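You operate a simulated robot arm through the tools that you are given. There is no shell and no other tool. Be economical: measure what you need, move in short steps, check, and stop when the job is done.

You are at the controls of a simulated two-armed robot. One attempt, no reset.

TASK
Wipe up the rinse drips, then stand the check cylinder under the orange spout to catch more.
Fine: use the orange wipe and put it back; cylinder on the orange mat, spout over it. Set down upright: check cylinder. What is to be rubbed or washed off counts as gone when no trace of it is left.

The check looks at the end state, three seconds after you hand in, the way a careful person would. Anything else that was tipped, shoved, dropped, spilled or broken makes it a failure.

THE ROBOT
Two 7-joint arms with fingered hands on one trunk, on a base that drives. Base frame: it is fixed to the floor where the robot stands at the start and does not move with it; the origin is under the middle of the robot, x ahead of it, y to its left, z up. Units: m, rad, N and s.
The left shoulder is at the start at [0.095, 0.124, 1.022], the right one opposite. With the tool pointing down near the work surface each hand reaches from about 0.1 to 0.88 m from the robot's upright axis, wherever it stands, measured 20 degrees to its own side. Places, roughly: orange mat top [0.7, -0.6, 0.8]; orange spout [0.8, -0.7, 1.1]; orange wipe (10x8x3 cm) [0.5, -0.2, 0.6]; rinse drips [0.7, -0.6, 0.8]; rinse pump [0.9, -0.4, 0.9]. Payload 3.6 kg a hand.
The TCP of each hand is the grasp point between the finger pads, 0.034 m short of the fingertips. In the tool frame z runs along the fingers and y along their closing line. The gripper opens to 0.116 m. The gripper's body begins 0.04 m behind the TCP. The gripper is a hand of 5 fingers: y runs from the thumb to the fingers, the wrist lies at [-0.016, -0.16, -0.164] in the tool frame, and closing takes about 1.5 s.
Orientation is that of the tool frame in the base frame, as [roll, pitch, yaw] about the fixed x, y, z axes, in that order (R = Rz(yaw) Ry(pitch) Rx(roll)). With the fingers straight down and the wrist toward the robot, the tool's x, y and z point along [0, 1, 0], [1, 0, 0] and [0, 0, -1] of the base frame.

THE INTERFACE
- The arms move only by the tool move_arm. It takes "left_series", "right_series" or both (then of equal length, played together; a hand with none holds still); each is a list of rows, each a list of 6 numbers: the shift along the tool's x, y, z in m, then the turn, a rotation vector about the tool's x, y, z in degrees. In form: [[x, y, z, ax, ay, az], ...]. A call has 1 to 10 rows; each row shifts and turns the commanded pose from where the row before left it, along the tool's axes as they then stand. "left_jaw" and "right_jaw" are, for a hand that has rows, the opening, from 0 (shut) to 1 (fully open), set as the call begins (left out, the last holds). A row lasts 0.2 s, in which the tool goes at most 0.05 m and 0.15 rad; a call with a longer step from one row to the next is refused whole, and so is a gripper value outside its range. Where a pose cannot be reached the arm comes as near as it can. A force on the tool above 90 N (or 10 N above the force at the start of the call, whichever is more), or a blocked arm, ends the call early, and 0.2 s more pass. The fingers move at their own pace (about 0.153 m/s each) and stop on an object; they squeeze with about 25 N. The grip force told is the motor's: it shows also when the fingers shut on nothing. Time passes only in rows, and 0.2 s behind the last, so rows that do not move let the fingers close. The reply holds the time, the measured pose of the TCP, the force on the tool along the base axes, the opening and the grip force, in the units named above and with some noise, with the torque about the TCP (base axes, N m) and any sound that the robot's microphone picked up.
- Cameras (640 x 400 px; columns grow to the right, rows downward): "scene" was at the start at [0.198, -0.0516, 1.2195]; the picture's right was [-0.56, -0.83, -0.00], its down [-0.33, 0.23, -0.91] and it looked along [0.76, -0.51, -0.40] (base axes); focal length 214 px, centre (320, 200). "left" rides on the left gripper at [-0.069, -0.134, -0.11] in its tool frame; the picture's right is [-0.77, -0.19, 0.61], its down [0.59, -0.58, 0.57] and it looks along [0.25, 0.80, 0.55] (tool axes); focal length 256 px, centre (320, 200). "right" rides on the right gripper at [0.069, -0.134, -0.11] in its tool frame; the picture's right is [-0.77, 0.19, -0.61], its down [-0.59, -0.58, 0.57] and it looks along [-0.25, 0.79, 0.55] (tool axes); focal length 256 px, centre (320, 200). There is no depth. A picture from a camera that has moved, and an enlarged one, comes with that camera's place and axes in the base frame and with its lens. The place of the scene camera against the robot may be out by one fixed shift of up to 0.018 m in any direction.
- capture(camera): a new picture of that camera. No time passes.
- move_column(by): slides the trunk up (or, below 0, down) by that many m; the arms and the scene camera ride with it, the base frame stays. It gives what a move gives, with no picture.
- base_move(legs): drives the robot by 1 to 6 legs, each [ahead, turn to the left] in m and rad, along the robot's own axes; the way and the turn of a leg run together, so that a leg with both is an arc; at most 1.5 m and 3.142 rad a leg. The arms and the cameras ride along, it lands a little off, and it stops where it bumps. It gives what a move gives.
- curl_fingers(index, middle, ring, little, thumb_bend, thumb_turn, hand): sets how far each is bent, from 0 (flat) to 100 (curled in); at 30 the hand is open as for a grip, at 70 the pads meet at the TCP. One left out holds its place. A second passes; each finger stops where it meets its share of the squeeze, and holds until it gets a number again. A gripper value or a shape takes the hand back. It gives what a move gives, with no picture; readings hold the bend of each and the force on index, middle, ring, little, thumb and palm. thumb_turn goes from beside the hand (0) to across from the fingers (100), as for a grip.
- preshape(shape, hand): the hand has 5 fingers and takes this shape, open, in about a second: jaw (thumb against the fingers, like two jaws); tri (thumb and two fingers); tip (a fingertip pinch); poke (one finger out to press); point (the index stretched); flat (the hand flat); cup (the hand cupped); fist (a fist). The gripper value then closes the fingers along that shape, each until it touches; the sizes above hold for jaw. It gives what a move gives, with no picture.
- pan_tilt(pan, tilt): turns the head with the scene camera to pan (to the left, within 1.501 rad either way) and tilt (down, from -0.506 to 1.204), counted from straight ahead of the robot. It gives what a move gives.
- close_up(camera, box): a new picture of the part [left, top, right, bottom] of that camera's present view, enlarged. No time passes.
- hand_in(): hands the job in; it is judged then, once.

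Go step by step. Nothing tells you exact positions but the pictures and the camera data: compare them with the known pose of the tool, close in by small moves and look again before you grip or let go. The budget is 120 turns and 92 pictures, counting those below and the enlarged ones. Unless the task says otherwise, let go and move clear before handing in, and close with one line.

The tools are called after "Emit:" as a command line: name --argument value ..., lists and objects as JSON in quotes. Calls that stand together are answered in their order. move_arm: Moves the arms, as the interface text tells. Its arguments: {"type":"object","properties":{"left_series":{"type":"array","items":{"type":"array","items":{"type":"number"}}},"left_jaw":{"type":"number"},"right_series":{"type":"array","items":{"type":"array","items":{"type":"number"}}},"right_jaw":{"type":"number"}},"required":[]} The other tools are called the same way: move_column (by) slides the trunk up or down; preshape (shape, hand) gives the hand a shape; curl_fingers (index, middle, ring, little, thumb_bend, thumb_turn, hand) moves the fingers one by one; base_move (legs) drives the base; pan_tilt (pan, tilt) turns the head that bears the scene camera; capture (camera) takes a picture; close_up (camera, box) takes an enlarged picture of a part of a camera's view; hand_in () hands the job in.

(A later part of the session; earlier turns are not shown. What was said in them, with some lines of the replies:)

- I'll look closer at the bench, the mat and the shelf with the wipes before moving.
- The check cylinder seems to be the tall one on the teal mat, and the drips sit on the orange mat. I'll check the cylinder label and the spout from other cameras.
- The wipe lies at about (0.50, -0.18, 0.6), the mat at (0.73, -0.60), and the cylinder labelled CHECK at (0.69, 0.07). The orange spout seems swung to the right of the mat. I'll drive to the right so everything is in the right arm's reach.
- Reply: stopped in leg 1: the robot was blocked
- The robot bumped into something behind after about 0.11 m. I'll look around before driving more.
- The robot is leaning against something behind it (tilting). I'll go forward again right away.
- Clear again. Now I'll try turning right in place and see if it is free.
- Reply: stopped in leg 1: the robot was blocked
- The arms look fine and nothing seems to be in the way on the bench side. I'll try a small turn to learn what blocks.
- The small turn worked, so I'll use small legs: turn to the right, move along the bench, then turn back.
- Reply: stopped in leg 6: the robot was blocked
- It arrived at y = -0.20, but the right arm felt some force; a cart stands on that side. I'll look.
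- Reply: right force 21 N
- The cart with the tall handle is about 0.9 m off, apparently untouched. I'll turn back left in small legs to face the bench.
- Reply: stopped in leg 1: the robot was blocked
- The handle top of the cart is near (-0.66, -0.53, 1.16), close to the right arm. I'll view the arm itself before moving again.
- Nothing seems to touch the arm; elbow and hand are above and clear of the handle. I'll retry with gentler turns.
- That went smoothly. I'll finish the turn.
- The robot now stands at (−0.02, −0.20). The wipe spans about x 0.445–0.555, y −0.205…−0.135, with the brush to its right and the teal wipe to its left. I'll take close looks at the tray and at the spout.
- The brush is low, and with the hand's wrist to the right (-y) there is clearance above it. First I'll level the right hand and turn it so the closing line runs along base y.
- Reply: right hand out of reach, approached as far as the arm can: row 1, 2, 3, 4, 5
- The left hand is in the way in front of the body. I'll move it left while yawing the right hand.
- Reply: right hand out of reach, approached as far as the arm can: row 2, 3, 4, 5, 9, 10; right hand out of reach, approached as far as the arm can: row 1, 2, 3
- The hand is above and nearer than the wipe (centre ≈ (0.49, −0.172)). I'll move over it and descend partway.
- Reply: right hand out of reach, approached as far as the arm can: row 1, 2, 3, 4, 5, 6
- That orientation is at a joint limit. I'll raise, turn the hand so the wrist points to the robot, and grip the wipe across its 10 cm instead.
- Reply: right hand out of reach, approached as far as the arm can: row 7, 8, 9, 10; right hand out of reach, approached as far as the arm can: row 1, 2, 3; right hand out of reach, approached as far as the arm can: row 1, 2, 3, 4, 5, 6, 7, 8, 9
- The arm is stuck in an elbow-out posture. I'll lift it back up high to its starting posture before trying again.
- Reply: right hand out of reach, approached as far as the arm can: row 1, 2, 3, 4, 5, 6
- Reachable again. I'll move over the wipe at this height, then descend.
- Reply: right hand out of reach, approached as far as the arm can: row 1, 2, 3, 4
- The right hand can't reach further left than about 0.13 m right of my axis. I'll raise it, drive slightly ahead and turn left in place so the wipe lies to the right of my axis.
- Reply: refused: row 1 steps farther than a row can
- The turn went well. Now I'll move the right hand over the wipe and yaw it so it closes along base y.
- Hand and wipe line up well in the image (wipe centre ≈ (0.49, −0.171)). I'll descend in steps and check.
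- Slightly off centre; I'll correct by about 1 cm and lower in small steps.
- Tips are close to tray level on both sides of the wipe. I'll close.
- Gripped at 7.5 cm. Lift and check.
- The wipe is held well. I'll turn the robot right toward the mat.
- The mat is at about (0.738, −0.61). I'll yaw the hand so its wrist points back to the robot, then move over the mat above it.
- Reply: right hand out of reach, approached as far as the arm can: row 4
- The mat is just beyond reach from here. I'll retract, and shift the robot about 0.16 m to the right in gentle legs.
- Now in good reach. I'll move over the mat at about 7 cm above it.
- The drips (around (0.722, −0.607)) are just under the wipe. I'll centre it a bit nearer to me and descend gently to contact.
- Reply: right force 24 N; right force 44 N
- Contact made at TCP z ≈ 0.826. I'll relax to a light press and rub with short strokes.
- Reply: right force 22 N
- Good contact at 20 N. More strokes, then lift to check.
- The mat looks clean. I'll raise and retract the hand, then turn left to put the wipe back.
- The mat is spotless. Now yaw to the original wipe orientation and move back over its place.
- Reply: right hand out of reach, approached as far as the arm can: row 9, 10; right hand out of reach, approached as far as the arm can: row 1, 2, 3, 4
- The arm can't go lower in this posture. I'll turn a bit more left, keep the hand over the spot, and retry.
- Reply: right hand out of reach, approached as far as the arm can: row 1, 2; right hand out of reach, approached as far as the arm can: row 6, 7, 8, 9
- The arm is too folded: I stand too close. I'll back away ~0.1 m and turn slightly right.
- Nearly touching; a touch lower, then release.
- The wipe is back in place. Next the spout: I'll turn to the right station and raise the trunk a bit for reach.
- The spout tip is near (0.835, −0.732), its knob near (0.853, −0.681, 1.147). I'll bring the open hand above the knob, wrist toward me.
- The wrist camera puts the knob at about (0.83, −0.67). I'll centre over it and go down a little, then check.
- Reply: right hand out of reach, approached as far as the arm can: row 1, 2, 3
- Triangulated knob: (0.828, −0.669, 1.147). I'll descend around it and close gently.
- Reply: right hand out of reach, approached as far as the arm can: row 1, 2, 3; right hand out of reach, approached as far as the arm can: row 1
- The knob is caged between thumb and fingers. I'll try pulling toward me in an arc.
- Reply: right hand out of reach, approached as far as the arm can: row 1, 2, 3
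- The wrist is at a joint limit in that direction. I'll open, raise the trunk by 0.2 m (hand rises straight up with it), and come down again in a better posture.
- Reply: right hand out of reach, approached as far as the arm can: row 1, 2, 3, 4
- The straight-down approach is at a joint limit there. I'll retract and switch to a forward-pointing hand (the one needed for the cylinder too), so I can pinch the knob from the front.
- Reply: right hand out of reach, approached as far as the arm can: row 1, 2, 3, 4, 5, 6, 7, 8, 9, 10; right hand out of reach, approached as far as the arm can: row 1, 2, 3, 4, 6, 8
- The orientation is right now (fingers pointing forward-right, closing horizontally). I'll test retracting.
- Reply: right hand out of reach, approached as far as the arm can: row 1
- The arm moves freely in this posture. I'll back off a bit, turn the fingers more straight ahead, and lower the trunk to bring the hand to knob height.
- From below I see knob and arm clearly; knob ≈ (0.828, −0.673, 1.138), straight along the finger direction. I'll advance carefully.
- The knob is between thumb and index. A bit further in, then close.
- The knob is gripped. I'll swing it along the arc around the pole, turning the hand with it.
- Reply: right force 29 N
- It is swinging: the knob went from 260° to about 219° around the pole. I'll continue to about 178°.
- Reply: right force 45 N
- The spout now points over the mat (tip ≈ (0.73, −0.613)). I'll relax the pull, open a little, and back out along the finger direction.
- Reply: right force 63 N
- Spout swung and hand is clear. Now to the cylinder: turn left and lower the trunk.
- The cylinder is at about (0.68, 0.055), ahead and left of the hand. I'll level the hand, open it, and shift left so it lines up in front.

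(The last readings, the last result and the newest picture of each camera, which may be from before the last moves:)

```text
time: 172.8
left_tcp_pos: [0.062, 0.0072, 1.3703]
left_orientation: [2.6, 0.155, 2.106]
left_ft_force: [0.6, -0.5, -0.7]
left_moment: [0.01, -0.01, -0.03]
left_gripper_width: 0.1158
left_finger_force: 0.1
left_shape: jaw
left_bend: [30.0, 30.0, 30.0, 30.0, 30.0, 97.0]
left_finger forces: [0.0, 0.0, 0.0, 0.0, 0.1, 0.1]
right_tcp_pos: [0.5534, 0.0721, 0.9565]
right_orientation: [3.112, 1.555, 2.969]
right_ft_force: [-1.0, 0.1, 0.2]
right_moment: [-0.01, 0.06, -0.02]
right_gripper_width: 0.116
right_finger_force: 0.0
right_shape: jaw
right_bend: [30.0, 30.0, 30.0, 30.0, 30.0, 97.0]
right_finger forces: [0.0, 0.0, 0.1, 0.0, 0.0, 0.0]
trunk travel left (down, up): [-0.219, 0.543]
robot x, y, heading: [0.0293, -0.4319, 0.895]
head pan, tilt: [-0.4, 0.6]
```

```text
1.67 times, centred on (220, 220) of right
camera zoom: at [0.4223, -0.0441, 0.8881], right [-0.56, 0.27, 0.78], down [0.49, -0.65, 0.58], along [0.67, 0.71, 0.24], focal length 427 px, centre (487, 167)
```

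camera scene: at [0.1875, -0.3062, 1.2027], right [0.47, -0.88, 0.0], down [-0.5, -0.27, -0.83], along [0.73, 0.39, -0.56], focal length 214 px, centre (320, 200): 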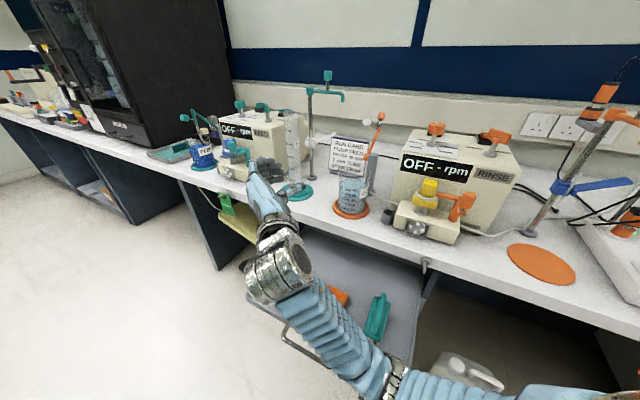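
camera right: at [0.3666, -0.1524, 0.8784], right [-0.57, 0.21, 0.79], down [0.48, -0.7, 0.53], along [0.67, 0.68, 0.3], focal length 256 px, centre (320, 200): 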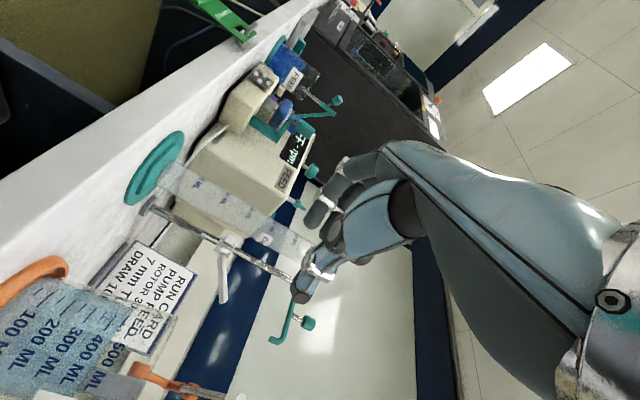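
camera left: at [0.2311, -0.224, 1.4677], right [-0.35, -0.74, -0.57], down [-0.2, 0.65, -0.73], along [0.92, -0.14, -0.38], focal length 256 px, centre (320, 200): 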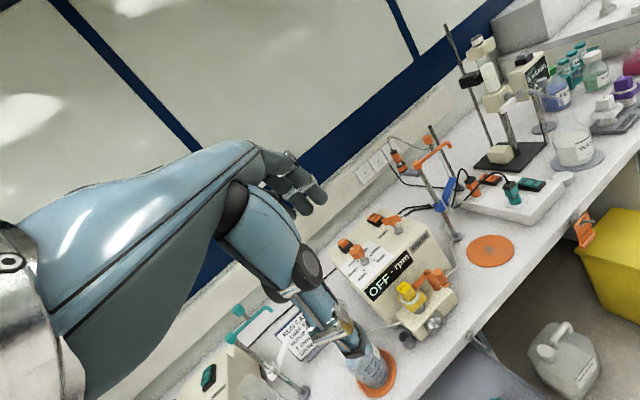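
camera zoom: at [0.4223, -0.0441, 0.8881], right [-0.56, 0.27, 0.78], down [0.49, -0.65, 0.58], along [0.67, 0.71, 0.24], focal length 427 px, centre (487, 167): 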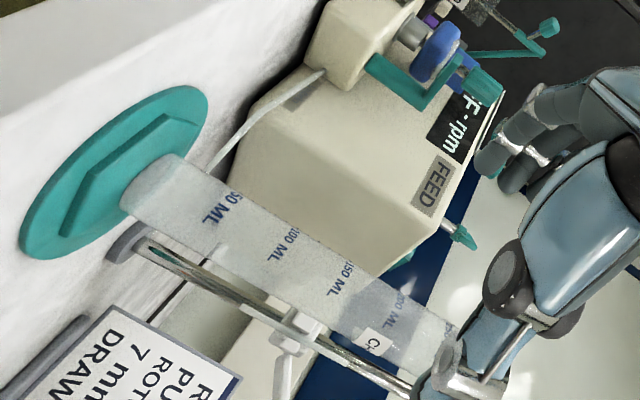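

Triangulated cylinder axis: about (0.705, 0.073). I'll align laterally and advance to just short of it.

Emit:
move_arm --right_series '[[0, 0.02, 0, 0, 0, 0], [0, 0, 0.04, 0, 0, 0], [0, 0, 0.04, 0, 0, 0], [0, 0, 0.025, 0, 0, 0], [0, 0, 0, 0, 0, 0]]'

Emit:
close_up --camera "right" --box '[60, 100, 460, 400]'

Emit:
close_up --camera "scene" --box '[250, 90, 350, 220]'

```text
time: 174.0
left_tcp_pos: [0.0636, 0.0056, 1.3721]
left_orientation: [2.6, 0.155, 2.106]
left_ft_force: [0.0, -0.2, -0.2]
left_moment: [0.04, -0.01, 0.0]
left_gripper_width: 0.1162
left_finger_force: 0.0
left_shape: jaw
left_bend: [30.0, 30.0, 30.0, 30.0, 30.0, 97.0]
left_finger forces: [0.0, 0.1, 0.1, 0.0, 0.0, 0.0]
right_tcp_pos: [0.6619, 0.079, 0.953]
right_orientation: [3.067, 1.551, 2.922]
right_ft_force: [-0.3, 0.2, 0.6]
right_moment: [-0.01, -0.03, -0.03]
right_gripper_width: 0.1159
right_finger_force: 0.0
right_shape: jaw
right_bend: [30.0, 30.0, 30.0, 30.0, 30.0, 97.0]
right_finger forces: [0.1, 0.1, 0.0, 0.0, 0.1, 0.0]
trunk travel left (down, up): [-0.219, 0.543]
robot x, y, heading: [0.0287, -0.4366, 0.887]
head pan, tilt: [-0.4, 0.6]
```

```text
1.33 times, centred on (260, 250) of right
camera zoom: at [0.531, -0.038, 0.8864], right [-0.56, 0.27, 0.78], down [0.49, -0.65, 0.58], along [0.67, 0.71, 0.24], focal length 341 px, centre (400, 133)
```

zoom: 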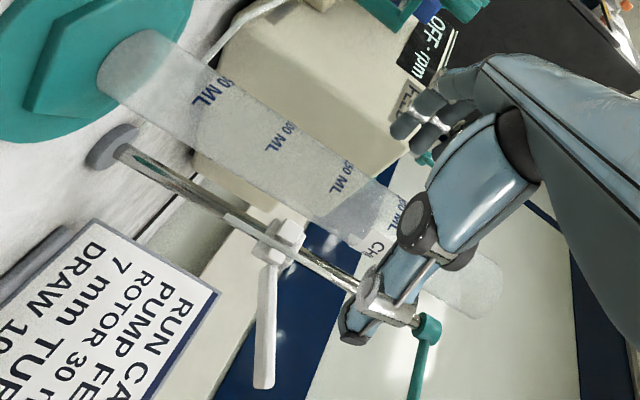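

```text
3.08 times, centred on (300, 155) of scene
camera zoom: at [0.1874, -0.3059, 1.2027], right [0.47, -0.88, 0.0], down [-0.5, -0.27, -0.82], along [0.73, 0.39, -0.57], focal length 660 px, centre (382, 338)
```

zoom: 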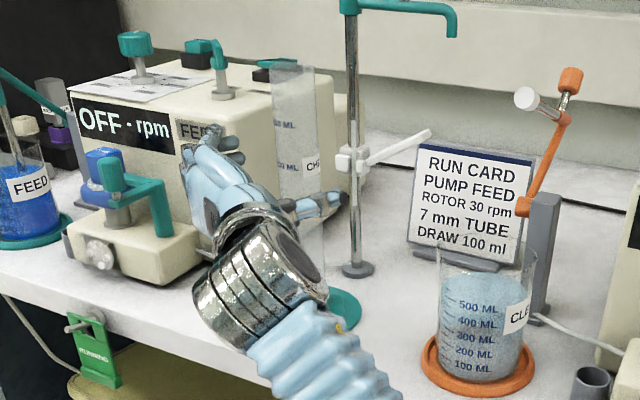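

The tube is between thumb and fingers. I'll advance the last bit and close partly to feel which side touches first.

Emit:
move_arm --right_series '[[0, -0.004, 0.02, 0, 0, 0], [0, 0, 0.012, 0, 0, 0], [0, 0, 0, 0, 0, 0]]'

Emit:
move_arm --right_series '[[0, 0, 0, 0, 0, 0], [0, 0, 0, 0, 0, 0], [0, 0, 0, 0, 0, 0]]' --right_jaw 0.6

Emit:
close_up --camera "right" --box '[160, 100, 460, 340]'

```text
time: 174.8
left_tcp_pos: [0.0633, 0.0053, 1.3701]
left_orientation: [2.601, 0.155, 2.105]
left_ft_force: [0.2, -0.5, -0.8]
left_moment: [0.04, 0.01, 0.02]
left_gripper_width: 0.116
left_finger_force: 0.0
left_shape: jaw
left_bend: [30.0, 30.0, 30.0, 30.0, 30.0, 97.0]
left_finger forces: [0.0, 0.0, 0.0, 0.0, 0.1, 0.0]
right_tcp_pos: [0.6939, 0.0689, 0.9533]
right_orientation: [-3.111, 1.553, 3.026]
right_ft_force: [0.5, 0.4, 0.2]
right_moment: [-0.01, 0.01, -0.01]
right_gripper_width: 0.1161
right_finger_force: 0.0
right_shape: jaw
right_bend: [30.0, 30.0, 30.0, 30.0, 30.0, 97.0]
right_finger forces: [0.0, 0.0, 0.0, 0.0, 0.0, 0.0]
trunk travel left (down, up): [-0.219, 0.543]
robot x, y, heading: [0.0299, -0.4336, 0.891]
head pan, tilt: [-0.4, 0.6]
```

```text
time: 175.6
left_tcp_pos: [0.063, 0.0051, 1.3712]
left_orientation: [2.601, 0.154, 2.105]
left_ft_force: [0.9, 0.8, -0.1]
left_moment: [0.0, -0.02, -0.01]
left_gripper_width: 0.1159
left_finger_force: 0.0
left_shape: jaw
left_bend: [30.0, 30.0, 30.0, 30.0, 30.0, 97.0]
left_finger forces: [0.1, 0.0, 0.1, 0.1, 0.1, 0.0]
right_tcp_pos: [0.6915, 0.0703, 0.9536]
right_orientation: [-3.119, 1.552, 3.019]
right_ft_force: [-0.6, 0.3, -0.4]
right_moment: [0.01, 0.0, 0.03]
right_gripper_width: 0.07
right_finger_force: 0.0
right_shape: jaw
right_bend: [36.0, 41.0, 57.0, 56.0, 59.0, 99.0]
right_finger forces: [0.0, 0.0, 0.0, 0.1, 0.0, 0.0]
trunk travel left (down, up): [-0.219, 0.543]
robot x, y, heading: [0.028, -0.4327, 0.892]
head pan, tilt: [-0.4, 0.6]
```

```text
1.67 times, centred on (310, 220) of right
camera zoom: at [0.5618, -0.0472, 0.8858], right [-0.56, 0.27, 0.78], down [0.49, -0.65, 0.58], along [0.67, 0.71, 0.24], focal length 427 px, centre (337, 167)
```

zoom: 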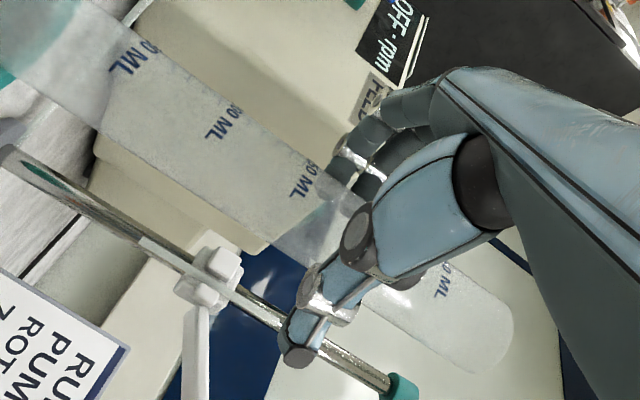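

Emit:
move_arm --right_series '[[0, 0, 0, 0, 0, 0], [0, 0, 0, 0, 0, 0]]' --right_jaw 0.52

Emit:
move_arm --right_series '[[0, 0, 0, 0, 0, 0], [0, 0, 0, 0, 0, 0]]' --right_jaw 0.45

```text
time: 176.2
left_tcp_pos: [0.0626, 0.0053, 1.3704]
left_orientation: [2.599, 0.155, 2.105]
left_ft_force: [-0.5, 0.0, 0.1]
left_moment: [0.01, 0.03, 0.02]
left_gripper_width: 0.1162
left_finger_force: 0.2
left_shape: jaw
left_bend: [30.0, 30.0, 30.0, 30.0, 30.0, 97.0]
left_finger forces: [0.0, 0.0, 0.1, 0.1, 0.1, 0.0]
right_tcp_pos: [0.6918, 0.0678, 0.9519]
right_orientation: [3.046, 1.551, 2.901]
right_ft_force: [0.5, 0.2, -0.2]
right_moment: [-0.02, 0.0, 0.0]
right_gripper_width: 0.0607
right_finger_force: 0.1
right_shape: jaw
right_bend: [39.0, 44.0, 61.0, 59.0, 63.0, 100.0]
right_finger forces: [0.2, 0.1, 0.0, 0.0, 0.0, 0.0]
trunk travel left (down, up): [-0.219, 0.543]
robot x, y, heading: [0.0306, -0.4365, 0.889]
head pan, tilt: [-0.4, 0.6]
```

```text
time: 176.8
left_tcp_pos: [0.0629, 0.0059, 1.3709]
left_orientation: [2.6, 0.156, 2.104]
left_ft_force: [-0.3, -0.4, 0.5]
left_moment: [0.03, -0.02, 0.0]
left_gripper_width: 0.1158
left_finger_force: 0.0
left_shape: jaw
left_bend: [30.0, 30.0, 30.0, 30.0, 30.0, 97.0]
left_finger forces: [0.0, 0.0, 0.0, 0.1, 0.0, 0.0]
right_tcp_pos: [0.6922, 0.0689, 0.953]
right_orientation: [-3.096, 1.551, 3.042]
right_ft_force: [0.3, 0.5, -0.7]
right_moment: [0.02, 0.01, 0.02]
right_gripper_width: 0.0529
right_finger_force: 0.1
right_shape: jaw
right_bend: [42.0, 47.0, 63.0, 62.0, 66.0, 100.0]
right_finger forces: [0.2, 0.1, 0.0, 0.0, 0.1, 0.0]
trunk travel left (down, up): [-0.219, 0.543]
robot x, y, heading: [0.031, -0.4351, 0.89]
head pan, tilt: [-0.4, 0.6]
```

Emit:
move_arm --right_series '[[0, 0, 0, 0, 0, 0], [0, 0, 0, 0, 0, 0]]' --right_jaw 0.39

Emit:
move_arm --right_series '[[0, 0, 0, 0, 0, 0], [0, 0, 0, 0, 0, 0]]' --right_jaw 0.34

```text
time: 177.4
left_tcp_pos: [0.0639, 0.0041, 1.3707]
left_orientation: [2.599, 0.154, 2.105]
left_ft_force: [-0.4, -0.2, -0.2]
left_moment: [0.02, -0.01, 0.0]
left_gripper_width: 0.1163
left_finger_force: 0.2
left_shape: jaw
left_bend: [30.0, 30.0, 30.0, 30.0, 30.0, 97.0]
left_finger forces: [0.1, 0.0, 0.0, 0.1, 0.1, 0.0]
right_tcp_pos: [0.6925, 0.0701, 0.9518]
right_orientation: [-3.128, 1.552, 3.008]
right_ft_force: [0.4, 0.4, 0.3]
right_moment: [0.0, -0.01, 0.01]
right_gripper_width: 0.0462
right_finger_force: 0.0
right_shape: jaw
right_bend: [45.0, 49.0, 65.0, 63.0, 69.0, 100.0]
right_finger forces: [0.3, 0.0, 0.1, 0.1, 0.0, 0.0]
trunk travel left (down, up): [-0.219, 0.543]
robot x, y, heading: [0.0317, -0.4359, 0.89]
head pan, tilt: [-0.4, 0.6]
```

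```text
time: 178.0
left_tcp_pos: [0.0633, 0.0061, 1.3707]
left_orientation: [2.6, 0.155, 2.105]
left_ft_force: [-0.1, 0.5, -1.0]
left_moment: [0.02, -0.04, 0.02]
left_gripper_width: 0.1161
left_finger_force: 0.0
left_shape: jaw
left_bend: [30.0, 30.0, 30.0, 30.0, 30.0, 97.0]
left_finger forces: [0.0, 0.0, 0.0, 0.1, 0.0, 0.0]
right_tcp_pos: [0.693, 0.0694, 0.9528]
right_orientation: [3.126, 1.552, 2.98]
right_ft_force: [0.1, -0.6, 0.5]
right_moment: [-0.05, 0.03, 0.02]
right_gripper_width: 0.0391
right_finger_force: 25.4
right_shape: jaw
right_bend: [47.0, 52.0, 66.0, 67.0, 70.0, 100.0]
right_finger forces: [13.2, 7.8, 3.5, 0.1, 25.4, 0.0]
trunk travel left (down, up): [-0.219, 0.543]
robot x, y, heading: [0.0329, -0.4338, 0.887]
head pan, tilt: [-0.4, 0.6]
```

Firm grip on the tube (3.9 cm). I'll lift a little and retract toward me, staying clear of the stand and beaker.

Emit:
move_arm --right_series '[[-0.015, 0, 0, 0, 0, 0], [-0.025, 0, 0, 0, 0, 0], [0, 0, -0.035, 0, 0, 0], [0, 0, -0.04, 0, 0, 0], [0, 0, -0.04, 0, 0, 0], [0, 0, -0.04, 0, 0, 0], [0, 0, 0, 0, 0, 0]]' --right_jaw 0.1

Emit:
capture --camera "scene"

```text
time: 179.6
left_tcp_pos: [0.0629, 0.005, 1.3712]
left_orientation: [2.6, 0.154, 2.104]
left_ft_force: [0.1, 0.0, 0.6]
left_moment: [0.02, 0.0, 0.03]
left_gripper_width: 0.116
left_finger_force: 0.0
left_shape: jaw
left_bend: [30.0, 30.0, 30.0, 30.0, 30.0, 97.0]
left_finger forces: [0.0, 0.0, 0.0, 0.0, 0.0, 0.1]
right_tcp_pos: [0.5381, 0.0911, 0.9945]
right_orientation: [3.119, 1.553, 2.971]
right_ft_force: [-0.2, 0.0, -0.6]
right_moment: [0.0, -0.01, -0.02]
right_gripper_width: 0.0382
right_finger_force: 25.2
right_shape: jaw
right_bend: [46.0, 51.0, 66.0, 67.0, 70.0, 100.0]
right_finger forces: [14.4, 7.7, 3.0, 0.0, 25.8, 0.0]
trunk travel left (down, up): [-0.219, 0.543]
robot x, y, heading: [0.0322, -0.4362, 0.889]
head pan, tilt: [-0.4, 0.6]
```

```text
7 pictures are left
camera scene: at [0.1879, -0.3062, 1.2026], right [0.47, -0.88, 0.0], down [-0.5, -0.27, -0.82], along [0.73, 0.39, -0.57], focal length 214 px, centre (320, 200)
```

scene: 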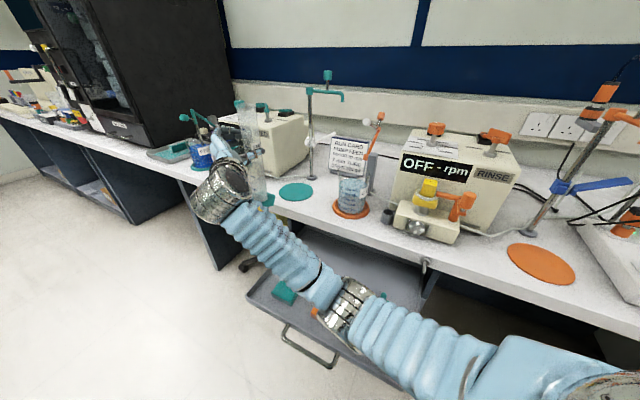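

The cylinder is lifted upright with its foot. I'll bring it in front of me, raise the trunk, and turn right to the orange station.

Emit:
move_arm --right_series '[[0, -0.043, 0, 0, 0, 0], [0, -0.043, 0, 0, 0, 0], [0, -0.043, 0, 0, 0, 0], [0, -0.04, 0, 0, 0, 0], [0, 0, 0, 0, 0, 0]]'

Emit:
move_column --by 0.2

Emit:
base_move --legs '[[0, -0.18], [0, -0.18], [0, -0.18], [0, -0.18], [0, -0.17]]'

```text
time: 180.8
left_tcp_pos: [0.0633, 0.0057, 1.3698]
left_orientation: [2.6, 0.154, 2.107]
left_ft_force: [0.1, 0.6, -0.2]
left_moment: [-0.01, 0.02, 0.03]
left_gripper_width: 0.1159
left_finger_force: 0.0
left_shape: jaw
left_bend: [30.0, 30.0, 30.0, 30.0, 30.0, 97.0]
left_finger forces: [0.1, 0.1, 0.0, 0.0, 0.1, 0.1]
right_tcp_pos: [0.5154, -0.0747, 0.9953]
right_orientation: [-3.052, 1.552, 3.087]
right_ft_force: [0.5, -0.7, -1.1]
right_moment: [-0.01, 0.04, 0.01]
right_gripper_width: 0.0382
right_finger_force: 25.1
right_shape: jaw
right_bend: [46.0, 51.0, 66.0, 67.0, 70.0, 100.0]
right_finger forces: [14.3, 7.9, 3.0, 0.0, 25.6, 0.0]
trunk travel left (down, up): [-0.219, 0.543]
robot x, y, heading: [0.0294, -0.4359, 0.887]
head pan, tilt: [-0.4, 0.6]
```

```text
time: 183.0
left_tcp_pos: [0.0633, 0.0057, 1.571]
left_orientation: [2.599, 0.154, 2.106]
left_ft_force: [0.3, 0.7, -0.3]
left_moment: [0.0, 0.0, -0.02]
left_gripper_width: 0.116
left_finger_force: 0.0
left_shape: jaw
left_bend: [30.0, 30.0, 30.0, 30.0, 30.0, 97.0]
left_finger forces: [0.0, 0.0, 0.0, 0.0, 0.1, 0.1]
right_tcp_pos: [0.514, -0.0754, 1.1955]
right_orientation: [-3.1, 1.552, 3.038]
right_ft_force: [0.5, 0.0, -0.3]
right_moment: [-0.02, 0.02, 0.0]
right_gripper_width: 0.0383
right_finger_force: 25.0
right_shape: jaw
right_bend: [46.0, 51.0, 66.0, 67.0, 70.0, 100.0]
right_finger forces: [14.3, 7.7, 3.0, 0.1, 25.6, 0.0]
trunk travel left (down, up): [-0.419, 0.343]
robot x, y, heading: [0.0289, -0.4367, 0.889]
head pan, tilt: [-0.4, 0.6]
```

```text
time: 186.9
left_tcp_pos: [0.395, -0.1866, 1.57]
left_orientation: [2.601, 0.156, 1.21]
left_ft_force: [-0.1, -1.0, 0.4]
left_moment: [0.0, 0.0, -0.01]
left_gripper_width: 0.1159
left_finger_force: 0.1
left_shape: jaw
left_bend: [30.0, 30.0, 30.0, 30.0, 30.0, 97.0]
left_finger forces: [0.0, 0.1, 0.1, 0.0, 0.0, 0.0]
right_tcp_pos: [0.6133, -0.5897, 1.1953]
right_orientation: [3.122, 1.552, 2.08]
right_ft_force: [-0.2, -0.2, -0.2]
right_moment: [0.0, 0.08, 0.0]
right_gripper_width: 0.0383
right_finger_force: 25.0
right_shape: jaw
right_bend: [46.0, 51.0, 66.0, 67.0, 70.0, 100.0]
right_finger forces: [14.0, 7.8, 2.9, 0.0, 25.2, 0.0]
trunk travel left (down, up): [-0.419, 0.343]
robot x, y, heading: [0.0301, -0.4363, -0.005]
head pan, tilt: [-0.4, 0.6]
```

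Emit:
move_column --by -0.2

Emit:
pan_tilt --pan -0.35 --tilt 0.5

Emit:
close_up --camera "scene" --box '[220, 100, 420, 260]'

```text
time: 189.1
left_tcp_pos: [0.3936, -0.1869, 1.3718]
left_orientation: [2.6, 0.154, 1.208]
left_ft_force: [-0.5, 0.4, -0.5]
left_moment: [0.01, 0.0, 0.01]
left_gripper_width: 0.1163
left_finger_force: 0.1
left_shape: jaw
left_bend: [30.0, 30.0, 30.0, 30.0, 30.0, 97.0]
left_finger forces: [0.0, 0.1, 0.0, 0.1, 0.1, 0.0]
right_tcp_pos: [0.6132, -0.5891, 0.9971]
right_orientation: [-3.091, 1.553, 2.151]
right_ft_force: [0.7, 0.2, -0.8]
right_moment: [0.03, 0.0, -0.02]
right_gripper_width: 0.0381
right_finger_force: 25.3
right_shape: jaw
right_bend: [46.0, 51.0, 66.0, 67.0, 70.0, 100.0]
right_finger forces: [13.9, 7.8, 3.0, 0.0, 25.1, 0.0]
trunk travel left (down, up): [-0.219, 0.543]
robot x, y, heading: [0.0308, -0.4351, -0.01]
head pan, tilt: [-0.4, 0.6]
```

```text
time: 189.7
left_tcp_pos: [0.3939, -0.1863, 1.3708]
left_orientation: [2.601, 0.155, 1.21]
left_ft_force: [-0.3, 0.5, -0.3]
left_moment: [0.02, 0.0, 0.02]
left_gripper_width: 0.1161
left_finger_force: 0.1
left_shape: jaw
left_bend: [30.0, 30.0, 30.0, 30.0, 30.0, 97.0]
left_finger forces: [0.0, 0.0, 0.0, 0.0, 0.0, 0.1]
right_tcp_pos: [0.613, -0.5896, 0.9964]
right_orientation: [3.074, 1.552, 2.031]
right_ft_force: [-0.5, -0.6, -1.1]
right_moment: [-0.01, 0.0, -0.02]
right_gripper_width: 0.0382
right_finger_force: 25.0
right_shape: jaw
right_bend: [46.0, 51.0, 66.0, 67.0, 70.0, 100.0]
right_finger forces: [14.0, 7.8, 2.9, 0.0, 25.2, 0.1]
trunk travel left (down, up): [-0.219, 0.543]
robot x, y, heading: [0.0284, -0.4337, -0.002]
head pan, tilt: [-0.351, 0.499]
```

```text
2.50 times, centred on (320, 180) of scene
camera zoom: at [0.2362, -0.4664, 1.2117], right [-0.35, -0.94, 0.0], down [-0.45, 0.17, -0.88], along [0.82, -0.31, -0.48], focal length 536 px, centre (320, 250)
```

zoom: 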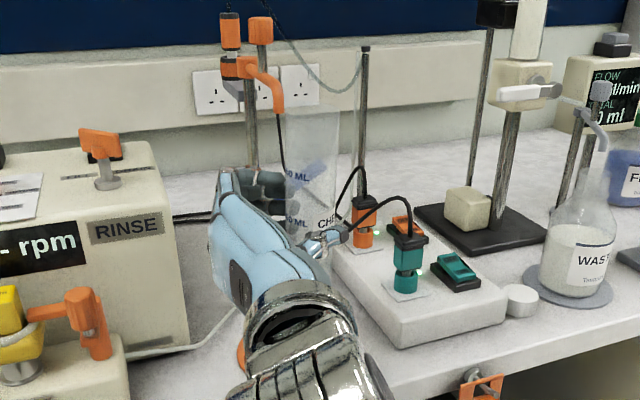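

Cylinder top (≈1.04) should pass under the spout tip (≈1.073). I'll lower close to mat height first, then slide in partway and look.

Emit:
move_arm --right_series '[[0.018, 0, 0, 0, 0, 0], [0.017, 0, 0, 0, 0, 0], [0, 0.028, 0.0228, 0, 0, 0], [0, 0.02, 0.016, 0, 0, 0], [0, 0, 0, 0, 0, 0]]'

Emit:
capture --camera "right"

```text
time: 190.9
left_tcp_pos: [0.3945, -0.1861, 1.3709]
left_orientation: [2.599, 0.156, 1.209]
left_ft_force: [-0.1, -0.2, -0.5]
left_moment: [0.05, -0.03, -0.01]
left_gripper_width: 0.1161
left_finger_force: 0.1
left_shape: jaw
left_bend: [30.0, 30.0, 30.0, 30.0, 30.0, 97.0]
left_finger forces: [0.0, 0.1, 0.1, 0.1, 0.0, 0.0]
right_tcp_pos: [0.6739, -0.5977, 0.959]
right_orientation: [-3.125, 1.551, 2.117]
right_ft_force: [-0.8, -0.2, -0.5]
right_moment: [0.02, 0.04, 0.01]
right_gripper_width: 0.0381
right_finger_force: 25.0
right_shape: jaw
right_bend: [46.0, 51.0, 66.0, 67.0, 70.0, 100.0]
right_finger forces: [14.1, 7.7, 2.9, 0.1, 25.3, 0.1]
trunk travel left (down, up): [-0.219, 0.543]
robot x, y, heading: [0.0319, -0.436, -0.006]
head pan, tilt: [-0.351, 0.499]
```

```text
5 pictures are left
camera right: at [0.5013, -0.5695, 0.894], right [-0.14, 0.61, 0.78], down [-0.21, -0.79, 0.58], along [0.97, -0.08, 0.24], focal length 256 px, centre (320, 200)
```

right: 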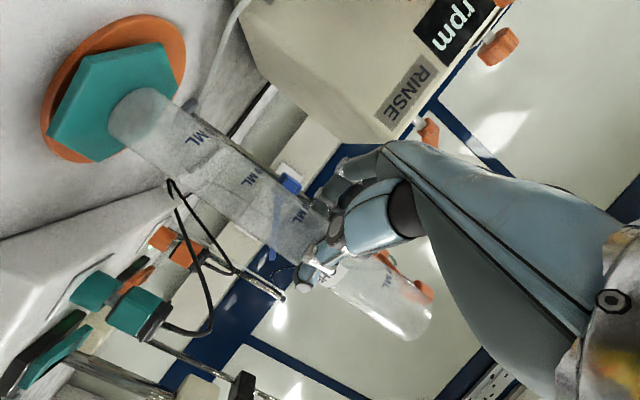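

The cylinder top (≈1.055) clears the spout tip (≈1.073). I'll slide the remaining ~4.7 cm in and check against the mat and spout.

Emit:
move_arm --right_series '[[0, 0.02, 0.013, 0, 0, 0], [0, 0.019, 0.013, 0, 0, 0], [0, 0, 0, 0, 0, 0]]'

Emit:
capture --camera "right"

```text
time: 191.7
left_tcp_pos: [0.3939, -0.187, 1.371]
left_orientation: [2.6, 0.155, 1.21]
left_ft_force: [0.0, 0.0, -0.3]
left_moment: [0.0, -0.01, 0.0]
left_gripper_width: 0.116
left_finger_force: 0.0
left_shape: jaw
left_bend: [30.0, 30.0, 30.0, 30.0, 30.0, 97.0]
left_finger forces: [0.1, 0.1, 0.0, 0.0, 0.1, 0.0]
right_tcp_pos: [0.722, -0.5998, 0.9601]
right_orientation: [-3.042, 1.552, 2.199]
right_ft_force: [0.0, -1.2, -0.8]
right_moment: [0.0, 0.02, -0.03]
right_gripper_width: 0.0382
right_finger_force: 24.9
right_shape: jaw
right_bend: [46.0, 51.0, 66.0, 67.0, 70.0, 100.0]
right_finger forces: [14.1, 7.7, 2.9, 0.0, 25.4, 0.0]
trunk travel left (down, up): [-0.219, 0.543]
robot x, y, heading: [0.0308, -0.4354, -0.008]
head pan, tilt: [-0.351, 0.499]
```

```text
4 pictures are left
camera right: at [0.549, -0.5717, 0.8928], right [-0.14, 0.61, 0.78], down [-0.21, -0.79, 0.58], along [0.97, -0.08, 0.24], focal length 256 px, centre (320, 200)
```

right: 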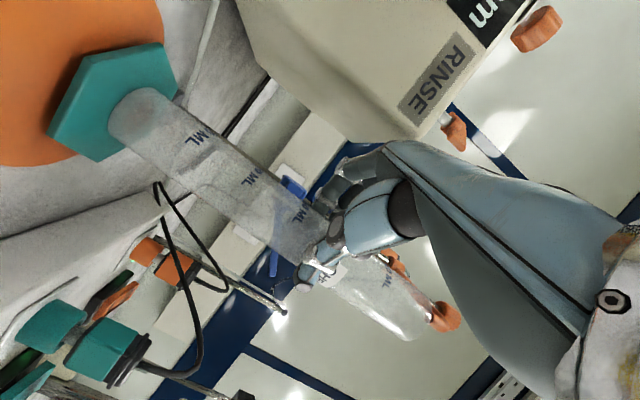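

The foot sits about over the mat centre ((0.71, −0.61), radius ≈ 0.06). I'll check the spout against the tube mouth from the scene camera.

Emit:
close_up --camera "scene" --box '[270, 100, 370, 240]'

```text
2.86 times, centred on (320, 170) of scene
camera zoom: at [0.2363, -0.4665, 1.2117], right [-0.35, -0.94, 0.0], down [-0.45, 0.17, -0.88], along [0.82, -0.31, -0.48], focal length 613 px, centre (320, 286)
```

zoom: 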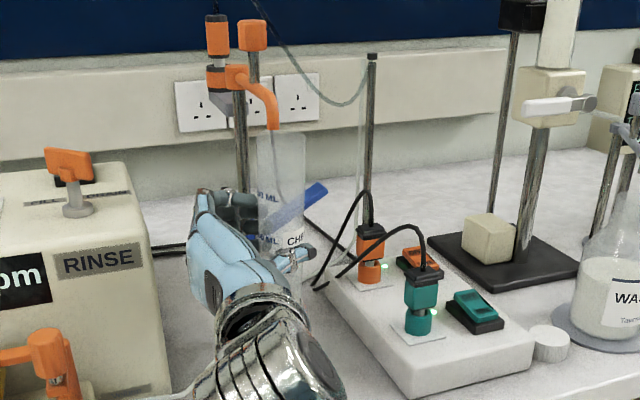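

The tip is a little left of the mouth's centre. I'll nudge the cylinder ~9 mm that way and lower gently until it touches.

Emit:
move_arm --right_series '[[0, 0.009, -0.001, 0, 0, 0], [0.003, 0, 0, 0, 0, 0], [0, 0, 0, 0, 0, 0]]'

Emit:
move_arm --right_series '[[0.003, 0, 0, 0, 0, 0], [0, 0, 0, 0, 0, 0]]'

```text
time: 192.5
left_tcp_pos: [0.3953, -0.1863, 1.371]
left_orientation: [2.601, 0.154, 1.211]
left_ft_force: [0.0, -0.4, 0.2]
left_moment: [0.03, 0.02, -0.02]
left_gripper_width: 0.116
left_finger_force: 0.1
left_shape: jaw
left_bend: [30.0, 30.0, 30.0, 30.0, 30.0, 97.0]
left_finger forces: [0.0, 0.0, 0.0, 0.1, 0.1, 0.0]
right_tcp_pos: [0.7301, -0.5944, 0.9565]
right_orientation: [-2.974, 1.552, 2.267]
right_ft_force: [-0.1, -0.1, -0.6]
right_moment: [0.02, 0.03, -0.01]
right_gripper_width: 0.0382
right_finger_force: 25.0
right_shape: jaw
right_bend: [46.0, 51.0, 66.0, 67.0, 70.0, 100.0]
right_finger forces: [14.0, 7.8, 2.8, 0.1, 25.3, 0.0]
trunk travel left (down, up): [-0.219, 0.543]
robot x, y, heading: [0.0267, -0.4324, -0.001]
head pan, tilt: [-0.351, 0.499]
```

```text
time: 193.1
left_tcp_pos: [0.3939, -0.1864, 1.3712]
left_orientation: [2.6, 0.154, 1.21]
left_ft_force: [-0.1, -0.1, 0.0]
left_moment: [-0.01, 0.02, 0.02]
left_gripper_width: 0.1161
left_finger_force: 0.1
left_shape: jaw
left_bend: [30.0, 30.0, 30.0, 30.0, 30.0, 97.0]
left_finger forces: [0.0, 0.0, 0.0, 0.1, 0.0, 0.0]
right_tcp_pos: [0.7278, -0.5938, 0.9528]
right_orientation: [-3.093, 1.553, 2.15]
right_ft_force: [0.6, -0.6, 2.2]
right_moment: [-0.02, -0.03, 0.03]
right_gripper_width: 0.0379
right_finger_force: 24.9
right_shape: jaw
right_bend: [46.0, 51.0, 66.0, 67.0, 70.0, 100.0]
right_finger forces: [14.2, 8.2, 3.3, 0.1, 25.0, 0.0]
trunk travel left (down, up): [-0.219, 0.543]
robot x, y, heading: [0.03, -0.4341, -0.005]
head pan, tilt: [-0.351, 0.499]
```

Touching now (2 N). A hair lower, then check uprightness/spout before opening.

Emit:
move_arm --right_series '[[0.0015, 0, 0, 0, 0, 0], [0, 0, 0, 0, 0, 0]]'

Emit:
close_up --camera "scene" --box '[280, 110, 340, 190]'

```text
time: 193.7
left_tcp_pos: [0.3946, -0.1854, 1.3724]
left_orientation: [2.6, 0.155, 1.209]
left_ft_force: [0.0, -0.3, 0.6]
left_moment: [0.02, 0.0, 0.03]
left_gripper_width: 0.1163
left_finger_force: 0.1
left_shape: jaw
left_bend: [30.0, 30.0, 30.0, 30.0, 30.0, 97.0]
left_finger forces: [0.0, 0.0, 0.0, 0.0, 0.1, 0.0]
right_tcp_pos: [0.7279, -0.5941, 0.953]
right_orientation: [3.031, 1.552, 1.99]
right_ft_force: [1.6, -0.2, 7.1]
right_moment: [-0.07, -0.11, 0.02]
right_gripper_width: 0.0336
right_finger_force: 25.4
right_shape: jaw
right_bend: [46.0, 51.0, 66.0, 67.0, 70.0, 100.0]
right_finger forces: [14.6, 8.4, 3.5, 0.0, 24.5, 0.0]
trunk travel left (down, up): [-0.219, 0.543]
robot x, y, heading: [0.0301, -0.4358, -0.006]
head pan, tilt: [-0.351, 0.499]
```

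```text
5.00 times, centred on (310, 150) of scene
camera zoom: at [0.2358, -0.4661, 1.2119], right [-0.35, -0.94, 0.0], down [-0.45, 0.17, -0.88], along [0.82, -0.31, -0.48], focal length 1072 px, centre (370, 450)
```

zoom: 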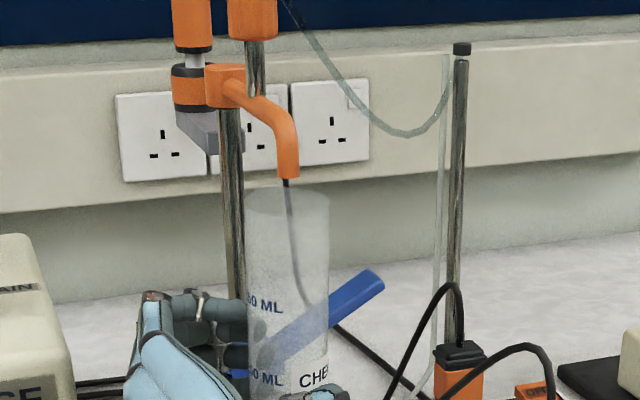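

Laterally the spout is centred over the mouth. One look from the wrist camera for the depth.

Emit:
close_up --camera "right" --box '[330, 230, 490, 360]'

```text
3.08 times, centred on (410, 295) of right
camera zoom: at [0.5552, -0.5658, 0.8855], right [-0.14, 0.61, 0.78], down [-0.21, -0.79, 0.58], along [0.97, -0.08, 0.24], focal length 788 px, centre (43, -92)
```

zoom: 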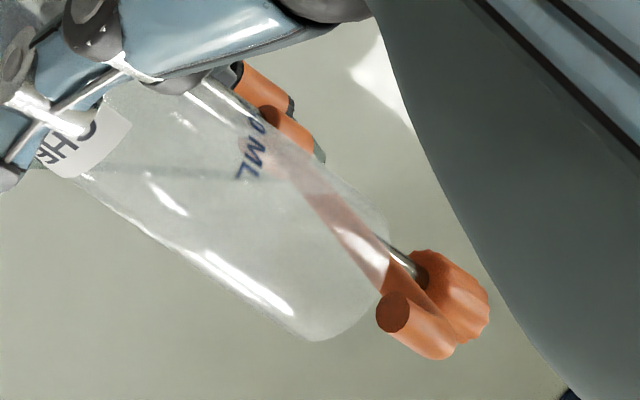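

Solving both views: the spout tip is centred within ~4 mm and about 1.3 cm above the mouth. I'll open slowly.

Emit:
move_arm --right_series '[[0, 0, 0, 0, 0, 0], [0, 0, 0, 0, 0, 0], [0, 0, 0, 0, 0, 0]]' --right_jaw 0.45

Emit:
move_arm --right_series '[[0, 0, 0, 0, 0, 0], [0, 0, 0, 0, 0, 0], [0, 0, 0, 0, 0, 0], [0, 0, 0, 0, 0, 0]]' --right_jaw 0.72

```text
time: 194.5
left_tcp_pos: [0.3938, -0.1858, 1.3707]
left_orientation: [2.601, 0.155, 1.21]
left_ft_force: [0.6, 1.0, -0.4]
left_moment: [0.0, -0.01, 0.0]
left_gripper_width: 0.1159
left_finger_force: 0.0
left_shape: jaw
left_bend: [30.0, 30.0, 30.0, 30.0, 30.0, 97.0]
left_finger forces: [0.0, 0.0, 0.1, 0.0, 0.1, 0.0]
right_tcp_pos: [0.7269, -0.5949, 0.9516]
right_orientation: [-3.08, 1.552, 2.161]
right_ft_force: [-0.5, -0.3, -0.2]
right_moment: [-0.05, 0.01, 0.01]
right_gripper_width: 0.0519
right_finger_force: 0.1
right_shape: jaw
right_bend: [42.0, 47.0, 63.0, 62.0, 67.0, 100.0]
right_finger forces: [0.0, 0.1, 0.1, 0.0, 0.0, 0.0]
trunk travel left (down, up): [-0.219, 0.543]
robot x, y, heading: [0.0291, -0.4351, -0.008]
head pan, tilt: [-0.351, 0.499]
```

```text
time: 195.5
left_tcp_pos: [0.395, -0.1862, 1.3703]
left_orientation: [2.6, 0.155, 1.209]
left_ft_force: [0.1, -1.2, 0.5]
left_moment: [0.02, -0.03, -0.01]
left_gripper_width: 0.1161
left_finger_force: 0.0
left_shape: jaw
left_bend: [30.0, 30.0, 30.0, 30.0, 30.0, 97.0]
left_finger forces: [0.0, 0.1, 0.1, 0.0, 0.0, 0.1]
right_tcp_pos: [0.728, -0.5944, 0.9513]
right_orientation: [-3.137, 1.552, 2.104]
right_ft_force: [0.4, -0.5, 0.2]
right_moment: [0.02, 0.0, 0.04]
right_gripper_width: 0.0831
right_finger_force: 0.0
right_shape: jaw
right_bend: [35.0, 37.0, 51.0, 50.0, 54.0, 99.0]
right_finger forces: [0.1, 0.1, 0.1, 0.0, 0.1, 0.0]
trunk travel left (down, up): [-0.219, 0.543]
robot x, y, heading: [0.03, -0.4346, -0.005]
head pan, tilt: [-0.351, 0.499]
```

Emit:
move_arm --right_series '[[0, 0, -0.015, 0, 0, 0], [0, 0, -0.02, 0, 0, 0], [0, 0, -0.02, 0, 0, 0], [0, 0, -0.025, 0, 0, 0], [0, -0.026, -0.015, 0, 0, 0], [0, -0.035, -0.02, 0, 0, 0], [0, -0.04, -0.025, 0, 0, 0], [0, -0.04, -0.025, 0, 0, 0], [0, -0.04, -0.025, 0, 0, 0], [0, 0, 0, 0, 0, 0]]'

Emit:
capture --camera "scene"

```text
time: 197.5
left_tcp_pos: [0.3942, -0.1866, 1.3699]
left_orientation: [2.6, 0.155, 1.21]
left_ft_force: [-0.4, 0.0, 0.0]
left_moment: [0.01, -0.02, -0.03]
left_gripper_width: 0.116
left_finger_force: 0.0
left_shape: jaw
left_bend: [30.0, 30.0, 30.0, 30.0, 30.0, 97.0]
left_finger forces: [0.0, 0.0, 0.0, 0.1, 0.0, 0.1]
right_tcp_pos: [0.5217, -0.5114, 1.0116]
right_orientation: [0.241, 1.285, -0.761]
right_ft_force: [-0.1, -0.3, -0.1]
right_moment: [0.01, -0.01, -0.01]
right_gripper_width: 0.0833
right_finger_force: 0.0
right_shape: jaw
right_bend: [34.0, 37.0, 51.0, 50.0, 54.0, 99.0]
right_finger forces: [0.1, 0.0, 0.1, 0.0, 0.1, 0.0]
right hand out of reach, approached as far as the arm can: row 9
trunk travel left (down, up): [-0.219, 0.543]
robot x, y, heading: [0.0316, -0.4341, -0.005]
head pan, tilt: [-0.351, 0.499]
stopped in row 10 (right hand): the arm was blocked; the commanded pose is now the measured one
```

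```text
0 pictures are left
camera scene: at [0.2365, -0.4663, 1.2116], right [-0.35, -0.94, 0.0], down [-0.45, 0.17, -0.88], along [0.82, -0.31, -0.48], focal length 214 px, centre (320, 200)
```

scene: 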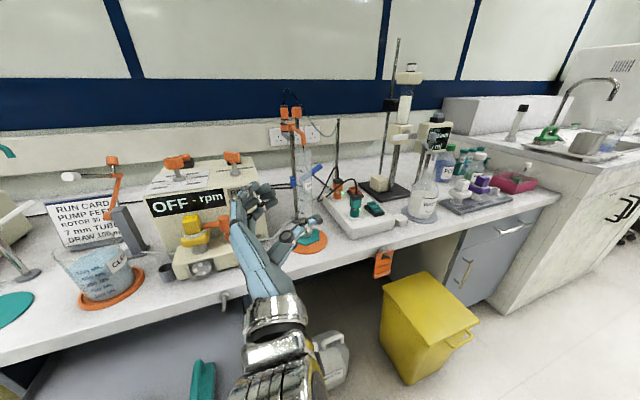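

The cylinder stands upright on the orange mat with the spout over its mouth. The wipe is back in the tray and the hand is clear, so I'm handing in.

Emit:
hand_in

```text
The job is handed in.
```

The job is handed in. The drips are wiped off, the orange wipe is back in its tray, and the check cylinder stands upright on the orange mat with the orange spout swung over its mouth. Early on the robot bumped something behind it. I saw nothing moved, but I couldn't see directly behind it.
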